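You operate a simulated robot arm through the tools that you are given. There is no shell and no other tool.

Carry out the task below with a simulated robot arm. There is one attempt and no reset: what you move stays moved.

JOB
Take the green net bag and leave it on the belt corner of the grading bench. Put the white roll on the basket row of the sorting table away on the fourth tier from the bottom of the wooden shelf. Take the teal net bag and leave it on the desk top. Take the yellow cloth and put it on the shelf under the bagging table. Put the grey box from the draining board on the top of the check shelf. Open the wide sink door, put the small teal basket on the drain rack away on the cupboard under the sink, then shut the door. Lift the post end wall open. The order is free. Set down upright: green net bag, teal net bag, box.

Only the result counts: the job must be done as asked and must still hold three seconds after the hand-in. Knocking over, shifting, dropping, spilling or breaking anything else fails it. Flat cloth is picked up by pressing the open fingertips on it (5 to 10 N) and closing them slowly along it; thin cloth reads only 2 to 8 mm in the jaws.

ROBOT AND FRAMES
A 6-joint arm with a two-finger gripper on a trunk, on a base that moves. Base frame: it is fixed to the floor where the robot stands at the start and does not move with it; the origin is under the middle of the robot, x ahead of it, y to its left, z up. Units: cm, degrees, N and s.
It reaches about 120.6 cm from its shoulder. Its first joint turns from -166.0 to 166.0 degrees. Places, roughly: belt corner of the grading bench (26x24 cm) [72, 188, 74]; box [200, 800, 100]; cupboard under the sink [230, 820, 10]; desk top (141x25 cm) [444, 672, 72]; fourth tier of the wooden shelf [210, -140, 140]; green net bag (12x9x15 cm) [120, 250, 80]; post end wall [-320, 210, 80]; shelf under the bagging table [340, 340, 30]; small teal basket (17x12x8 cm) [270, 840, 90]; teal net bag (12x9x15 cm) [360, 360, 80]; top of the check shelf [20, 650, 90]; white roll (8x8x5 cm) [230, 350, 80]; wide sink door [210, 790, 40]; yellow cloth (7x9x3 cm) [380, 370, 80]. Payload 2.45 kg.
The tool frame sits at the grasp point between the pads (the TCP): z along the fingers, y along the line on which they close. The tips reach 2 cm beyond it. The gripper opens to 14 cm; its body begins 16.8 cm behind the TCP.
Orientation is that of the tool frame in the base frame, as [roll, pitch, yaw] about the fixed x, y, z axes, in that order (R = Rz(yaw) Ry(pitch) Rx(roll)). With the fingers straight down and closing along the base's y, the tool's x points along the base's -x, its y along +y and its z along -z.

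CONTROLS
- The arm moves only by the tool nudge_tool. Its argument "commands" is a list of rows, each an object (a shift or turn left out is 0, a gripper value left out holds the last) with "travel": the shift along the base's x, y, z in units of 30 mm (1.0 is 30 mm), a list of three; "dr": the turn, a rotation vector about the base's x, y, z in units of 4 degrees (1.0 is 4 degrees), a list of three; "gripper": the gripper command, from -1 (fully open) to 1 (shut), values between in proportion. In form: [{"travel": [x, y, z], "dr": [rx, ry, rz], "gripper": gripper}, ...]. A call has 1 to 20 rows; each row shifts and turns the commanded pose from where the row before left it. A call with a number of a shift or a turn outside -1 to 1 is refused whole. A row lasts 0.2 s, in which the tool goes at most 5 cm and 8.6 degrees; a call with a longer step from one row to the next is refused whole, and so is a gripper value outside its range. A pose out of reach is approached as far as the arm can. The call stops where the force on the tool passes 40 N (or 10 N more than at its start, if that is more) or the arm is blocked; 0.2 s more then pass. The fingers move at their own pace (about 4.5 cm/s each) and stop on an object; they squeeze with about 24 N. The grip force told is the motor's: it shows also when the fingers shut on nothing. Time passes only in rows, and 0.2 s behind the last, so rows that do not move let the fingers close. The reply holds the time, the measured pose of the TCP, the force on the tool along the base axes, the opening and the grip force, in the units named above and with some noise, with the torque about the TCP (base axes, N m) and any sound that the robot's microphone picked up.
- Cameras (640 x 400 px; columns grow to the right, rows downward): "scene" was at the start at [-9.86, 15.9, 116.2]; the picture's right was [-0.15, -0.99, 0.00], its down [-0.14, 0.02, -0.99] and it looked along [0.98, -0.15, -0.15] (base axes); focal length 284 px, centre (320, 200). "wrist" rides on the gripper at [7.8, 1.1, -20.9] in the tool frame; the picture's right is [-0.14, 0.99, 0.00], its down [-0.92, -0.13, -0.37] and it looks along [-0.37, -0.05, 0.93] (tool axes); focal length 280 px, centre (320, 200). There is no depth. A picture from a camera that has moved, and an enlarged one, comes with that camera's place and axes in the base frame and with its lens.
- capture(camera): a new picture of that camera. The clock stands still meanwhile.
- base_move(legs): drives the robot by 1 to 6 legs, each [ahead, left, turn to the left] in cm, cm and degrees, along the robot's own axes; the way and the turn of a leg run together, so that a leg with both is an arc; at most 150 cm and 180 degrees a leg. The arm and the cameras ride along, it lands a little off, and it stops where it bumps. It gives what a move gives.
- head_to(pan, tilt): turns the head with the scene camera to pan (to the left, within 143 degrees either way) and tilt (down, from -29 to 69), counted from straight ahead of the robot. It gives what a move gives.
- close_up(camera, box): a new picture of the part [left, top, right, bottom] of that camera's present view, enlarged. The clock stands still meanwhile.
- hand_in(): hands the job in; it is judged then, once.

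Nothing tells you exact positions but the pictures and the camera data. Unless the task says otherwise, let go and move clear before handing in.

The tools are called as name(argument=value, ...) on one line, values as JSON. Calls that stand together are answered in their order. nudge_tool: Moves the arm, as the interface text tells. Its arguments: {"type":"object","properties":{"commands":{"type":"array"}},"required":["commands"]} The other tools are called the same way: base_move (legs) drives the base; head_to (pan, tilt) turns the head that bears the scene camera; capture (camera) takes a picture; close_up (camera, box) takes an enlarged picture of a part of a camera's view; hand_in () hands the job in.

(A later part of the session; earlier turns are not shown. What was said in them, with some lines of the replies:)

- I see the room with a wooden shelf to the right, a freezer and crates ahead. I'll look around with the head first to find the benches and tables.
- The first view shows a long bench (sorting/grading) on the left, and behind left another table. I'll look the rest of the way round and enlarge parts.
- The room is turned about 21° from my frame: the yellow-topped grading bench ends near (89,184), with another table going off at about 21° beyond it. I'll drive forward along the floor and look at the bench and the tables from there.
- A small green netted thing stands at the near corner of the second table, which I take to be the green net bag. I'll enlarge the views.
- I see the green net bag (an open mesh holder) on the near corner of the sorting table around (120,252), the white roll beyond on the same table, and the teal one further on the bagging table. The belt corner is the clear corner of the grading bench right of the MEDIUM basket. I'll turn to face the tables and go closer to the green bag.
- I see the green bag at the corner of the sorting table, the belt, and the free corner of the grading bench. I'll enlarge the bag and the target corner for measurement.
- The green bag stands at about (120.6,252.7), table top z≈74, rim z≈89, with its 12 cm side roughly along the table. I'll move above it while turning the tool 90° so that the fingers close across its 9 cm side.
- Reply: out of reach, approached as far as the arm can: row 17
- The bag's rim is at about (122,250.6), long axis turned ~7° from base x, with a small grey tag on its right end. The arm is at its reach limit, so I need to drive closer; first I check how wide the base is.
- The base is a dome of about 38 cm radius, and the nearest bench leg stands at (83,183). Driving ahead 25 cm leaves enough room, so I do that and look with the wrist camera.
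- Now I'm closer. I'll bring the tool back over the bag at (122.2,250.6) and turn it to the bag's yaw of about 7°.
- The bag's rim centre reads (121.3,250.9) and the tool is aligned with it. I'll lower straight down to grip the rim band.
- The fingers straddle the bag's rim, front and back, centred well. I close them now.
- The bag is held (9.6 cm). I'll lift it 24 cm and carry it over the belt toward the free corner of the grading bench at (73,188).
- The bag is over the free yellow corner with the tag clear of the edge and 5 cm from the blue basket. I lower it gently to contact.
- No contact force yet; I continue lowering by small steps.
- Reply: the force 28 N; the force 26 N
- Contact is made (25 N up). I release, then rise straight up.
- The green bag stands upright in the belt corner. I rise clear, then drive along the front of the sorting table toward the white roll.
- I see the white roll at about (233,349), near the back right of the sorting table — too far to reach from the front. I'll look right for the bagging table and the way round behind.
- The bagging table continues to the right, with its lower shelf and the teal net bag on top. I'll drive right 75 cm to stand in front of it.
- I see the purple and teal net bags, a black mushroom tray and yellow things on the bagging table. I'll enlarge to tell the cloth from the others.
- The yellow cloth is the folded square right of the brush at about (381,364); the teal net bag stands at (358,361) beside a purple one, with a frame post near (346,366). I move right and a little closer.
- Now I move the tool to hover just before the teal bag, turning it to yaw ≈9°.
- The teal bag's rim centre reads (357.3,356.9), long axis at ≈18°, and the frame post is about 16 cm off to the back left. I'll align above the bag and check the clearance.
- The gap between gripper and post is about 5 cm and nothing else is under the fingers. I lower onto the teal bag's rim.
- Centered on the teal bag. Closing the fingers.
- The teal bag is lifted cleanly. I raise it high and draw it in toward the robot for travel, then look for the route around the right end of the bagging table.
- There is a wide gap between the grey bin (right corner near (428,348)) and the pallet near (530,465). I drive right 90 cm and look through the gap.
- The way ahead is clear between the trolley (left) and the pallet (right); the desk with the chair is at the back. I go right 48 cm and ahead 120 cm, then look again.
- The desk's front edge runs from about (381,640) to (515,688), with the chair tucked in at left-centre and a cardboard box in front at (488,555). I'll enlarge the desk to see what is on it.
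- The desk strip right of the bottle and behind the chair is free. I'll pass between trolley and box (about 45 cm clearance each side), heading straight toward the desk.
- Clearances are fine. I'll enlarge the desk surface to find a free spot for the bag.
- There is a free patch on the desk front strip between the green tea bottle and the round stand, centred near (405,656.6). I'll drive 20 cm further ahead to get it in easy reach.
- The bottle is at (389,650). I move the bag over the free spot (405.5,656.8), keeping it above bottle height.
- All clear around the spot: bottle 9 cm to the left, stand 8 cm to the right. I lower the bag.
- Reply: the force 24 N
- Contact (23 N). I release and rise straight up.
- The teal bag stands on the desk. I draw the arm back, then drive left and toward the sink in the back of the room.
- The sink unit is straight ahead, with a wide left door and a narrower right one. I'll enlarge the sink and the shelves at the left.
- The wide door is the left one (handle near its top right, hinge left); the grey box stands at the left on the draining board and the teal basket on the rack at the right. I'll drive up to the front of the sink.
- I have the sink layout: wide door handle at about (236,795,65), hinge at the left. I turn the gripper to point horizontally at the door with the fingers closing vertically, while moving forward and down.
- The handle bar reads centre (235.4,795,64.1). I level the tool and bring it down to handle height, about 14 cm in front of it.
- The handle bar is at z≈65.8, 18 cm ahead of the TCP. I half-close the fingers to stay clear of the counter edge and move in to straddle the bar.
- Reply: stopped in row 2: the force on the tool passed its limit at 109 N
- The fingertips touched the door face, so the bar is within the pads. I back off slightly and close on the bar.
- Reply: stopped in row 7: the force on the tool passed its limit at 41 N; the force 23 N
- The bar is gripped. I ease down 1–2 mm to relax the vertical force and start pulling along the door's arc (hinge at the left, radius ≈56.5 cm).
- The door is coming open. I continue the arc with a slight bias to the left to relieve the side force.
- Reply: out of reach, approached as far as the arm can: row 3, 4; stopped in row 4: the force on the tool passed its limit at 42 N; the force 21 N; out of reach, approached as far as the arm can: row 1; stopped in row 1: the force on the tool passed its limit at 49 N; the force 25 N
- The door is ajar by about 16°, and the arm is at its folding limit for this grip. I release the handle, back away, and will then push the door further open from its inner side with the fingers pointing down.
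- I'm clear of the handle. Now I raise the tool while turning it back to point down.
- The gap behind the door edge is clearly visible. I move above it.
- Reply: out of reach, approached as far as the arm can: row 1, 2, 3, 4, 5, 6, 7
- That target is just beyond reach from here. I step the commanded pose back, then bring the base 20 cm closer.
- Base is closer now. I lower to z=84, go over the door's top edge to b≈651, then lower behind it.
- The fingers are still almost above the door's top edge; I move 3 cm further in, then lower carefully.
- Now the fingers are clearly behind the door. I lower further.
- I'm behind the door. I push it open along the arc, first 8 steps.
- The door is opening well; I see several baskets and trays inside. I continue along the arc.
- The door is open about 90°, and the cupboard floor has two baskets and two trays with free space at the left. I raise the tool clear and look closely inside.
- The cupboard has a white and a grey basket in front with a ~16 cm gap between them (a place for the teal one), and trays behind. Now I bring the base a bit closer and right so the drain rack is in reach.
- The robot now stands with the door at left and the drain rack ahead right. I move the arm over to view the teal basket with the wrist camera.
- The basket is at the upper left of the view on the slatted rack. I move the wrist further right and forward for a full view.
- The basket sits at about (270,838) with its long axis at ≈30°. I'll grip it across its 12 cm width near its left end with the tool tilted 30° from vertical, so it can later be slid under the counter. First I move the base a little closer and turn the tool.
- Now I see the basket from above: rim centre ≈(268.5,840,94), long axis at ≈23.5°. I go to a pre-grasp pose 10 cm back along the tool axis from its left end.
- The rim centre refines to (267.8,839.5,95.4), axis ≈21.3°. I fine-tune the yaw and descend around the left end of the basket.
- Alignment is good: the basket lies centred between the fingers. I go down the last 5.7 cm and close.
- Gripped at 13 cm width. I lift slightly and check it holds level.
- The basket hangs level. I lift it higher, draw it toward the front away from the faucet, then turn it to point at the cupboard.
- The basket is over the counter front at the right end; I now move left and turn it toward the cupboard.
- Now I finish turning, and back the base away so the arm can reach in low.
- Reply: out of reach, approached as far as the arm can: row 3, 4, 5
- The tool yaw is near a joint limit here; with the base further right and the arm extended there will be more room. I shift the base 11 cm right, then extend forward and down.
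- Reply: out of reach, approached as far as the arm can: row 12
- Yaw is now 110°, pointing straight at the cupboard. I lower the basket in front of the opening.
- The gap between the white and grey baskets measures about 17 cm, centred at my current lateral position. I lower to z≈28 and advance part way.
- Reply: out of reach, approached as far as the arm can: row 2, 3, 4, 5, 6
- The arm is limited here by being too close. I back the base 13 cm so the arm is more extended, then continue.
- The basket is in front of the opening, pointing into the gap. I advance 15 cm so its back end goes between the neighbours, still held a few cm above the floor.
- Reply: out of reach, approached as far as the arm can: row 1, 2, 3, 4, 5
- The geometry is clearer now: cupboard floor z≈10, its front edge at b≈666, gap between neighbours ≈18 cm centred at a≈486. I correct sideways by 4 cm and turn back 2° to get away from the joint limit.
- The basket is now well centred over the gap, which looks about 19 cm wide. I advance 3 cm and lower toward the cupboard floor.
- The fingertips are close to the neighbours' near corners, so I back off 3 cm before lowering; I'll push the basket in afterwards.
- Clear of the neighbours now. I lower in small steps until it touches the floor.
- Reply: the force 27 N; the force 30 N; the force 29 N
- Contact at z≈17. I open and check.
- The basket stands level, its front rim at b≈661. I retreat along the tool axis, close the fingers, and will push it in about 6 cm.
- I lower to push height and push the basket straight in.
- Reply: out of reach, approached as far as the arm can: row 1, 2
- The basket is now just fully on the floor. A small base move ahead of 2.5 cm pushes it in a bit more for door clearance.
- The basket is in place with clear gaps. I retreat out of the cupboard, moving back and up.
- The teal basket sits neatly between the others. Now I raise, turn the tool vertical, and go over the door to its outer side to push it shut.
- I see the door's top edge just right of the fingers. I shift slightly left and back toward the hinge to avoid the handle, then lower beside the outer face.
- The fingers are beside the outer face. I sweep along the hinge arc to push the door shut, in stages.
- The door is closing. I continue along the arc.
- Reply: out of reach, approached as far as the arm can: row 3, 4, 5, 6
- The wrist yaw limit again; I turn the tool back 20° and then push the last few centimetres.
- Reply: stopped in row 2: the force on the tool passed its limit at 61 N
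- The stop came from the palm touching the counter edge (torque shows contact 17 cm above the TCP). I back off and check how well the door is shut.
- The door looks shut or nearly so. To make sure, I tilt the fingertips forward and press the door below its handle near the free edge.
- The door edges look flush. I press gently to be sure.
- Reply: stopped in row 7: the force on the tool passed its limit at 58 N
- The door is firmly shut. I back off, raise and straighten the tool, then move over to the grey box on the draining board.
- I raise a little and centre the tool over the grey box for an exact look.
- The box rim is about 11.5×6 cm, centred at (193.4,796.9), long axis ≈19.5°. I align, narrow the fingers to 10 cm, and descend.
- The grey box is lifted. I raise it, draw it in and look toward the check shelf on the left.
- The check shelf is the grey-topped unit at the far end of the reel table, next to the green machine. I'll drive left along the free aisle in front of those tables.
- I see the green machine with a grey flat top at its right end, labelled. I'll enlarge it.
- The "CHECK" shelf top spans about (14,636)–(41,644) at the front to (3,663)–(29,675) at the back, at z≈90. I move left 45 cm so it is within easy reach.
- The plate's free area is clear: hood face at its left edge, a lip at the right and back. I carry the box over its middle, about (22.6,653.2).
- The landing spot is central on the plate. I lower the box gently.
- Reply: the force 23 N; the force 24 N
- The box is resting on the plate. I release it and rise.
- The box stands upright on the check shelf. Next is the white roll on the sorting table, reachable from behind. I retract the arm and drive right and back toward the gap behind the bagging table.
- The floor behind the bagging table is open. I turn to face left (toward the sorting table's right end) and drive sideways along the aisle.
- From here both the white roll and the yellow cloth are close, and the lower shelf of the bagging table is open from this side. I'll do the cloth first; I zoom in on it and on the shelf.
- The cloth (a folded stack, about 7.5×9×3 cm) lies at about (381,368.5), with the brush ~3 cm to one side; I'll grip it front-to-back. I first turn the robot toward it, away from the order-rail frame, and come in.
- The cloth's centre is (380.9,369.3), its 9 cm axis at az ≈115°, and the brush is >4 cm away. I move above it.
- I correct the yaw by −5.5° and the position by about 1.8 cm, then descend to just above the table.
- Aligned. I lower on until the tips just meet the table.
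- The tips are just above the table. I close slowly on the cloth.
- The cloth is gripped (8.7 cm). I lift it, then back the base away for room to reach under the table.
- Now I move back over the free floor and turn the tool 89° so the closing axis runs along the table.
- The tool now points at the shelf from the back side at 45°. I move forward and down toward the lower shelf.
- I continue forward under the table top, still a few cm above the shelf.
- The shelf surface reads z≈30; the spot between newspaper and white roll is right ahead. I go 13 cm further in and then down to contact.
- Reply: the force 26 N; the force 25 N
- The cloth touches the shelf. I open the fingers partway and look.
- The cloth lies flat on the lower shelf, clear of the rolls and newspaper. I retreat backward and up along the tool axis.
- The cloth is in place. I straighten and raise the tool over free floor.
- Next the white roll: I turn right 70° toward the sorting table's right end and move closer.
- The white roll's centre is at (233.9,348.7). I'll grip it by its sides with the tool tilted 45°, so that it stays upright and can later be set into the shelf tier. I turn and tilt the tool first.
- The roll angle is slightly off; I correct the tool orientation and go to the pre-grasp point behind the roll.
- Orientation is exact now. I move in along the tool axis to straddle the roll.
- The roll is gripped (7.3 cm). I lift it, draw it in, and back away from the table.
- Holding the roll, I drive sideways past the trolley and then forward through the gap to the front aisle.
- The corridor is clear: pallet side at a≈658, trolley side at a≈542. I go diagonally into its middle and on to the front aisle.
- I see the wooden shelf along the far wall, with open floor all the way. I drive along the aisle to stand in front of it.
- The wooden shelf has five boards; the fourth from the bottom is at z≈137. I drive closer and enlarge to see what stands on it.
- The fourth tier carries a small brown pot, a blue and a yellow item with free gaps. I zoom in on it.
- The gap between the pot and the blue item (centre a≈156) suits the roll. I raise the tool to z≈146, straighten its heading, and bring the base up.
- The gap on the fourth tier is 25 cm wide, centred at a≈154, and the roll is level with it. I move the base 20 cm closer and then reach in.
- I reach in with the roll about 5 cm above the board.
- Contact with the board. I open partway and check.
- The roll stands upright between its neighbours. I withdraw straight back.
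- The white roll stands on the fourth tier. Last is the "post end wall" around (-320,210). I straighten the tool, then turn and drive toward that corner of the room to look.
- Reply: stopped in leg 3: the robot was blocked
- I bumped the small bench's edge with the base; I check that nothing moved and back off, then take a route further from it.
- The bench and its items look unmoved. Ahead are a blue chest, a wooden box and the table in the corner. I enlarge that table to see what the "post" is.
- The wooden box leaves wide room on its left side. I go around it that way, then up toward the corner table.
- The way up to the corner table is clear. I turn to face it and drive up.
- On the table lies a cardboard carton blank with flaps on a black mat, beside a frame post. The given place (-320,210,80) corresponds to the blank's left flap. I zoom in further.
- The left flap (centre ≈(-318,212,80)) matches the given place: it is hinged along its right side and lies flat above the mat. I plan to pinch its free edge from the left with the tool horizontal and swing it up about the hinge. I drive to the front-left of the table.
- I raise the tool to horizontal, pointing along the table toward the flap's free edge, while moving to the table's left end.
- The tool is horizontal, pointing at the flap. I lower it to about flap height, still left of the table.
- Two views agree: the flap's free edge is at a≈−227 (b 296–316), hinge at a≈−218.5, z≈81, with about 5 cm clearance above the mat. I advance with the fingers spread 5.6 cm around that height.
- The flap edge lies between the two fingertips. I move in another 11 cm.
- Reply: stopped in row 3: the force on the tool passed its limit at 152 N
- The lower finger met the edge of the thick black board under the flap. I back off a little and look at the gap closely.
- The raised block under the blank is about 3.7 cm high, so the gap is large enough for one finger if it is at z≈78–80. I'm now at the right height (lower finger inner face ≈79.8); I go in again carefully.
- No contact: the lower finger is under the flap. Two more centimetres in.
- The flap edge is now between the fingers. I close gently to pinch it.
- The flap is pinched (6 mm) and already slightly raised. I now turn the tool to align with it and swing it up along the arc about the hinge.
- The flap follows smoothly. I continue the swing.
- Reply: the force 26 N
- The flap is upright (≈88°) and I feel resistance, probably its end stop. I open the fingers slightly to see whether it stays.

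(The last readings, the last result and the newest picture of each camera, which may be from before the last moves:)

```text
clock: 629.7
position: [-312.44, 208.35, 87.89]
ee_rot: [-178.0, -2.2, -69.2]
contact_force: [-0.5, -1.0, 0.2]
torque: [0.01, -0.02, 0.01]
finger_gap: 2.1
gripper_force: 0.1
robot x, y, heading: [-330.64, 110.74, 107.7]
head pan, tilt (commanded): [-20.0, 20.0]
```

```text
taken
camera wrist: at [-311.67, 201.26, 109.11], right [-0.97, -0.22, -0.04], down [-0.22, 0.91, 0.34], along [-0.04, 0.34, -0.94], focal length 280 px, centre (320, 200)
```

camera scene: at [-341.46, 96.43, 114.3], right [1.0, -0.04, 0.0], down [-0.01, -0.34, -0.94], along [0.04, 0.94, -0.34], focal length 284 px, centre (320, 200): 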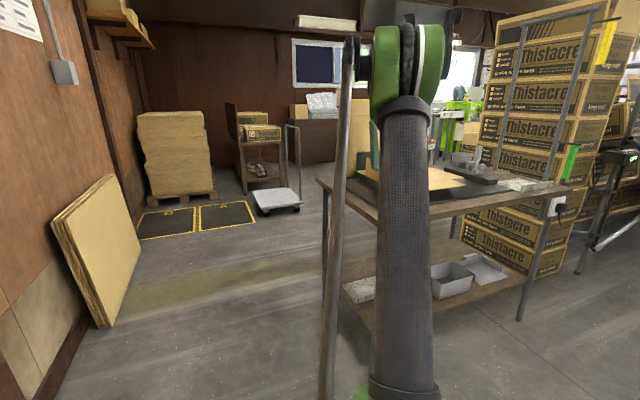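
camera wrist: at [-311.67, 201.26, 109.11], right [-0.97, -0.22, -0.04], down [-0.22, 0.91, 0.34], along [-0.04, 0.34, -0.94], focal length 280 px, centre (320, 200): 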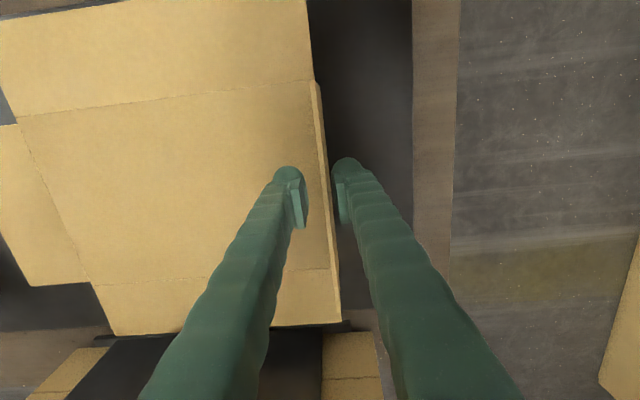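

nudge_tool(commands=[{"gripper": 0.5}, {"gripper": 0.3}, {"gripper": 0.3}, {"gripper": 0.3}, {"gripper": 0.3}])

capture(camera="wrist")

```text
clock: 630.9
position: [-312.45, 208.37, 88.0]
ee_rot: [-178.0, -2.2, -69.2]
contact_force: [-0.2, 0.6, -0.6]
torque: [-0.04, 0.01, -0.01]
finger_gap: 4.9
gripper_force: 0.1
robot x, y, heading: [-330.78, 110.6, 107.7]
head pan, tilt (commanded): [-20.0, 20.0]
```

```text
taken
camera wrist: at [-311.68, 201.26, 109.11], right [-0.97, -0.22, -0.04], down [-0.22, 0.91, 0.34], along [-0.04, 0.34, -0.94], focal length 280 px, centre (320, 200)
```

wrist: 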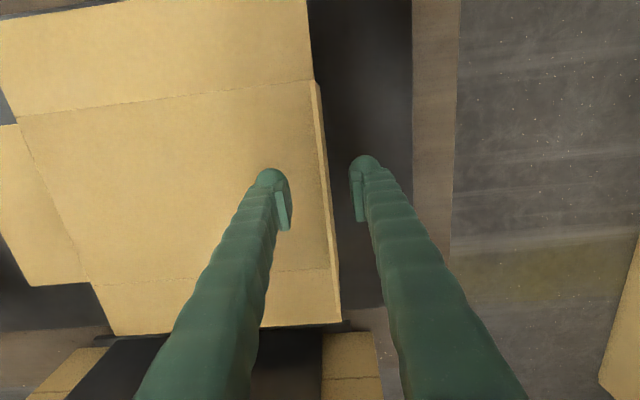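

The flap stands upright by itself, at its end stop. I raise the tool straight up, clear of it.

nudge_tool(commands=[{"travel": [0, 0, 0.6], "gripper": 0.2}, {"travel": [0, 0, 0.9]}, {"travel": [0, 0, 0.95]}, {"travel": [0, 0, 0.95]}, {"travel": [0, 0, 0.95]}, {"travel": [0, 0, 0.95]}, {"travel": [0, 0, 0.95]}, {"travel": [0, 0, 0.95]}, {"travel": [-0.5, -0.9, 0]}, {"travel": [-0.5, -0.9, 0]}, {"travel": [-0.5, -0.9, 0]}, {"travel": [-0.5, -0.9, 0]}, {"travel": [-0.5, -0.9, 0]}, {"travel": [-0.5, -0.9, 0]}, {"travel": [-0.5, -0.9, 0]}, {"travel": [-0.5, -0.9, 0]}])

base_move(legs=[[-45, 0, 0], [0, -45, 0]])

head_to(pan=0, tilt=15)

capture(camera="scene")

close_up(camera="scene", box=[200, 80, 440, 240])

```text
clock: 634.3
position: [-324.76, 186.32, 108.18]
ee_rot: [-177.9, -2.1, -69.2]
contact_force: [0.6, 0.1, -0.8]
torque: [-0.07, 0.02, -0.02]
finger_gap: 5.6
gripper_force: 0.1
out of reach, approached as far as the arm can: row 8
robot x, y, heading: [-330.95, 110.66, 107.6]
head pan, tilt (commanded): [-20.0, 20.0]
```

```text
clock: 639.4
position: [-267.45, 157.53, 108.24]
ee_rot: [-177.9, -2.3, -69.1]
contact_force: [0.9, -0.8, -0.4]
torque: [0.0, -0.02, 0.01]
finger_gap: 5.57
gripper_force: 0.0
robot x, y, heading: [-273.61, 82.03, 107.7]
head pan, tilt (commanded): [-20.0, 20.0]
```

```text
clock: 640.2
position: [-267.6, 157.45, 108.23]
ee_rot: [-178.0, -2.2, -69.1]
contact_force: [0.1, -0.5, 1.0]
torque: [-0.01, 0.02, 0.02]
finger_gap: 5.59
gripper_force: 0.1
robot x, y, heading: [-273.56, 81.66, 107.9]
head pan, tilt (commanded): [0.0, 15.0]
```

```text
taken
camera scene: at [-287.26, 67.05, 115.11], right [0.95, 0.3, 0.0], down [0.08, -0.25, -0.97], along [-0.29, 0.92, -0.26], focal length 284 px, centre (320, 200)
```

scene: 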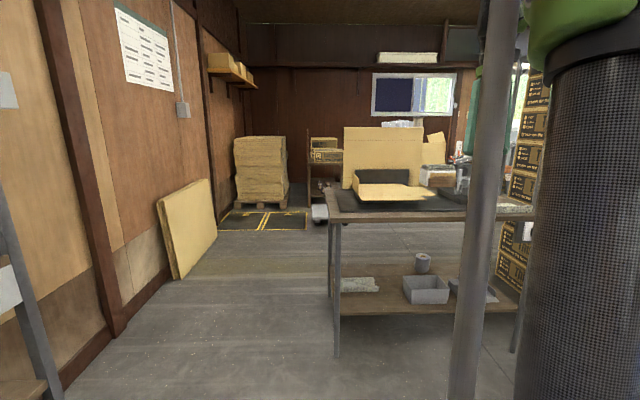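

```text
2.50 times, centred on (320, 160) of scene
camera zoom: at [-287.26, 67.05, 115.11], right [0.95, 0.3, 0.0], down [0.08, -0.25, -0.97], along [-0.29, 0.92, -0.26], focal length 711 px, centre (320, 300)
```

zoom: 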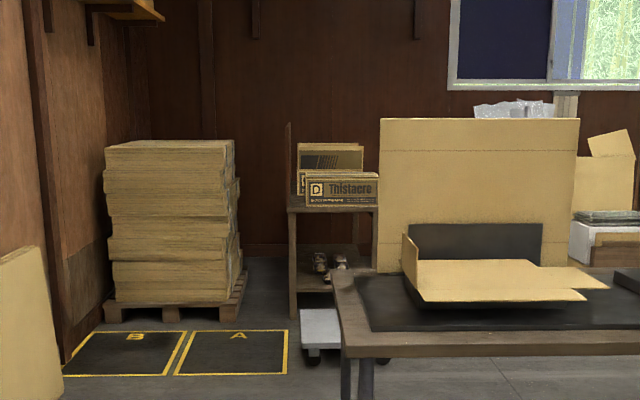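

The flap stands up. I zoom in to check its angle and that the blank has not shifted.

close_up(camera="scene", box=[320, 150, 440, 220])

head_to(pan=-10, tilt=20)

close_up(camera="scene", box=[240, 100, 440, 240])

```text
5.33 times, centred on (380, 185) of scene
camera zoom: at [-287.26, 67.05, 115.11], right [0.95, 0.3, 0.0], down [0.08, -0.25, -0.97], along [-0.29, 0.92, -0.26], focal length 1517 px, centre (0, 280)
```

zoom: 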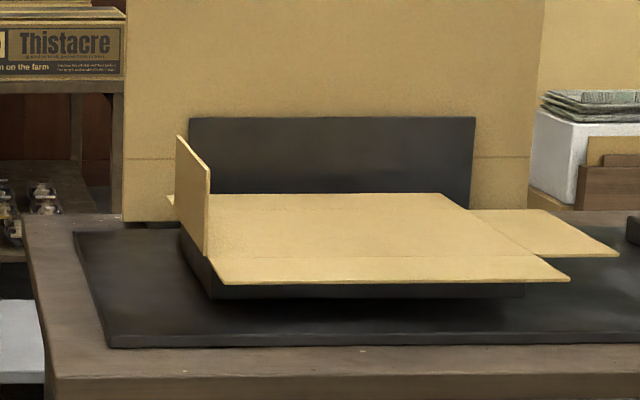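

```text
clock: 640.9
position: [-267.66, 157.54, 108.34]
ee_rot: [-178.0, -2.3, -69.1]
contact_force: [-0.4, -0.4, 0.1]
torque: [0.04, 0.0, 0.03]
finger_gap: 5.58
gripper_force: 0.1
robot x, y, heading: [-273.32, 81.71, 107.8]
head pan, tilt (commanded): [-10.0, 20.0]
```

```text
2.86 times, centred on (340, 170) of scene
camera zoom: at [-285.68, 67.38, 114.3], right [0.99, 0.14, 0.0], down [0.05, -0.34, -0.94], along [-0.13, 0.93, -0.34], focal length 813 px, centre (263, 286)
```

zoom: 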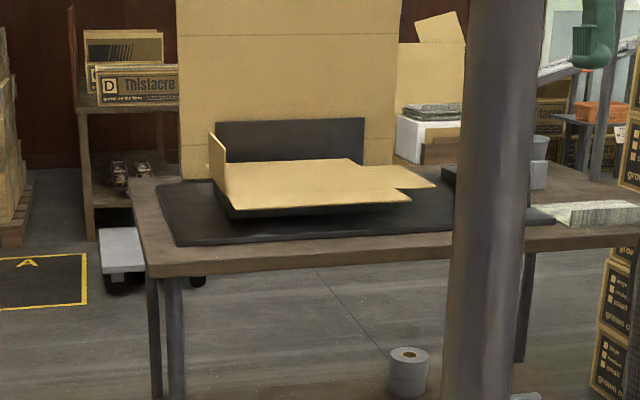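

All the jobs are finished, and the gripper is empty and clear:
- **Green net bag:** upright on the belt corner.
- **White roll:** on the fourth tier of the wooden shelf.
- **Teal net bag:** upright on the desk.
- **Yellow cloth:** on the shelf under the bagging table.
- **Grey box:** upright on the check shelf.
- **Small teal basket:** in the cupboard under the sink, with the wide door shut.
- **Post end wall:** lifted upright and standing by itself.

I take the post end wall to be the left flap of the carton blank, because it matches the place given. On the way there the base bumped the small bench; nothing on it looked moved afterwards. I hand in now.

hand_in()

```text
The job is handed in.
```

I've handed the job in with all seven parts done and the gripper empty and clear. The judge's result isn't in yet.

- **Green net bag:** standing upright on the belt corner of the grading bench.
- **White roll:** on the fourth tier from the bottom of the wooden shelf, between a small pot and a blue roll.
- **Teal net bag:** standing upright on the front strip of the desk, between the tea bottle and the round stand.
- **Yellow cloth:** lying flat on the shelf under the bagging table.
- **Grey box:** standing upright on top of the check shelf.
- **Small teal basket:** on the cupboard floor under the sink, between the white and grey baskets. I pressed the wide door afterwards and it is shut.
- **Post end wall:** lifted upright. It stayed up on its own after I let go.

These could still count against the job:
- **Which wall:** I took the post end wall to be the left flap of the cardboard carton on the corner table, because its position matched the one given. The label "post" did not settle it.
- **Bench bump:** the base bumped the small bench with the SMALL box on it. It stopped at once, and nothing on the bench looked moved.
- **Board contact:** my first try at the flap pushed hard (152 N) against the edge of the board under the carton. In the pictures before and after, neither the board nor the carton had moved.
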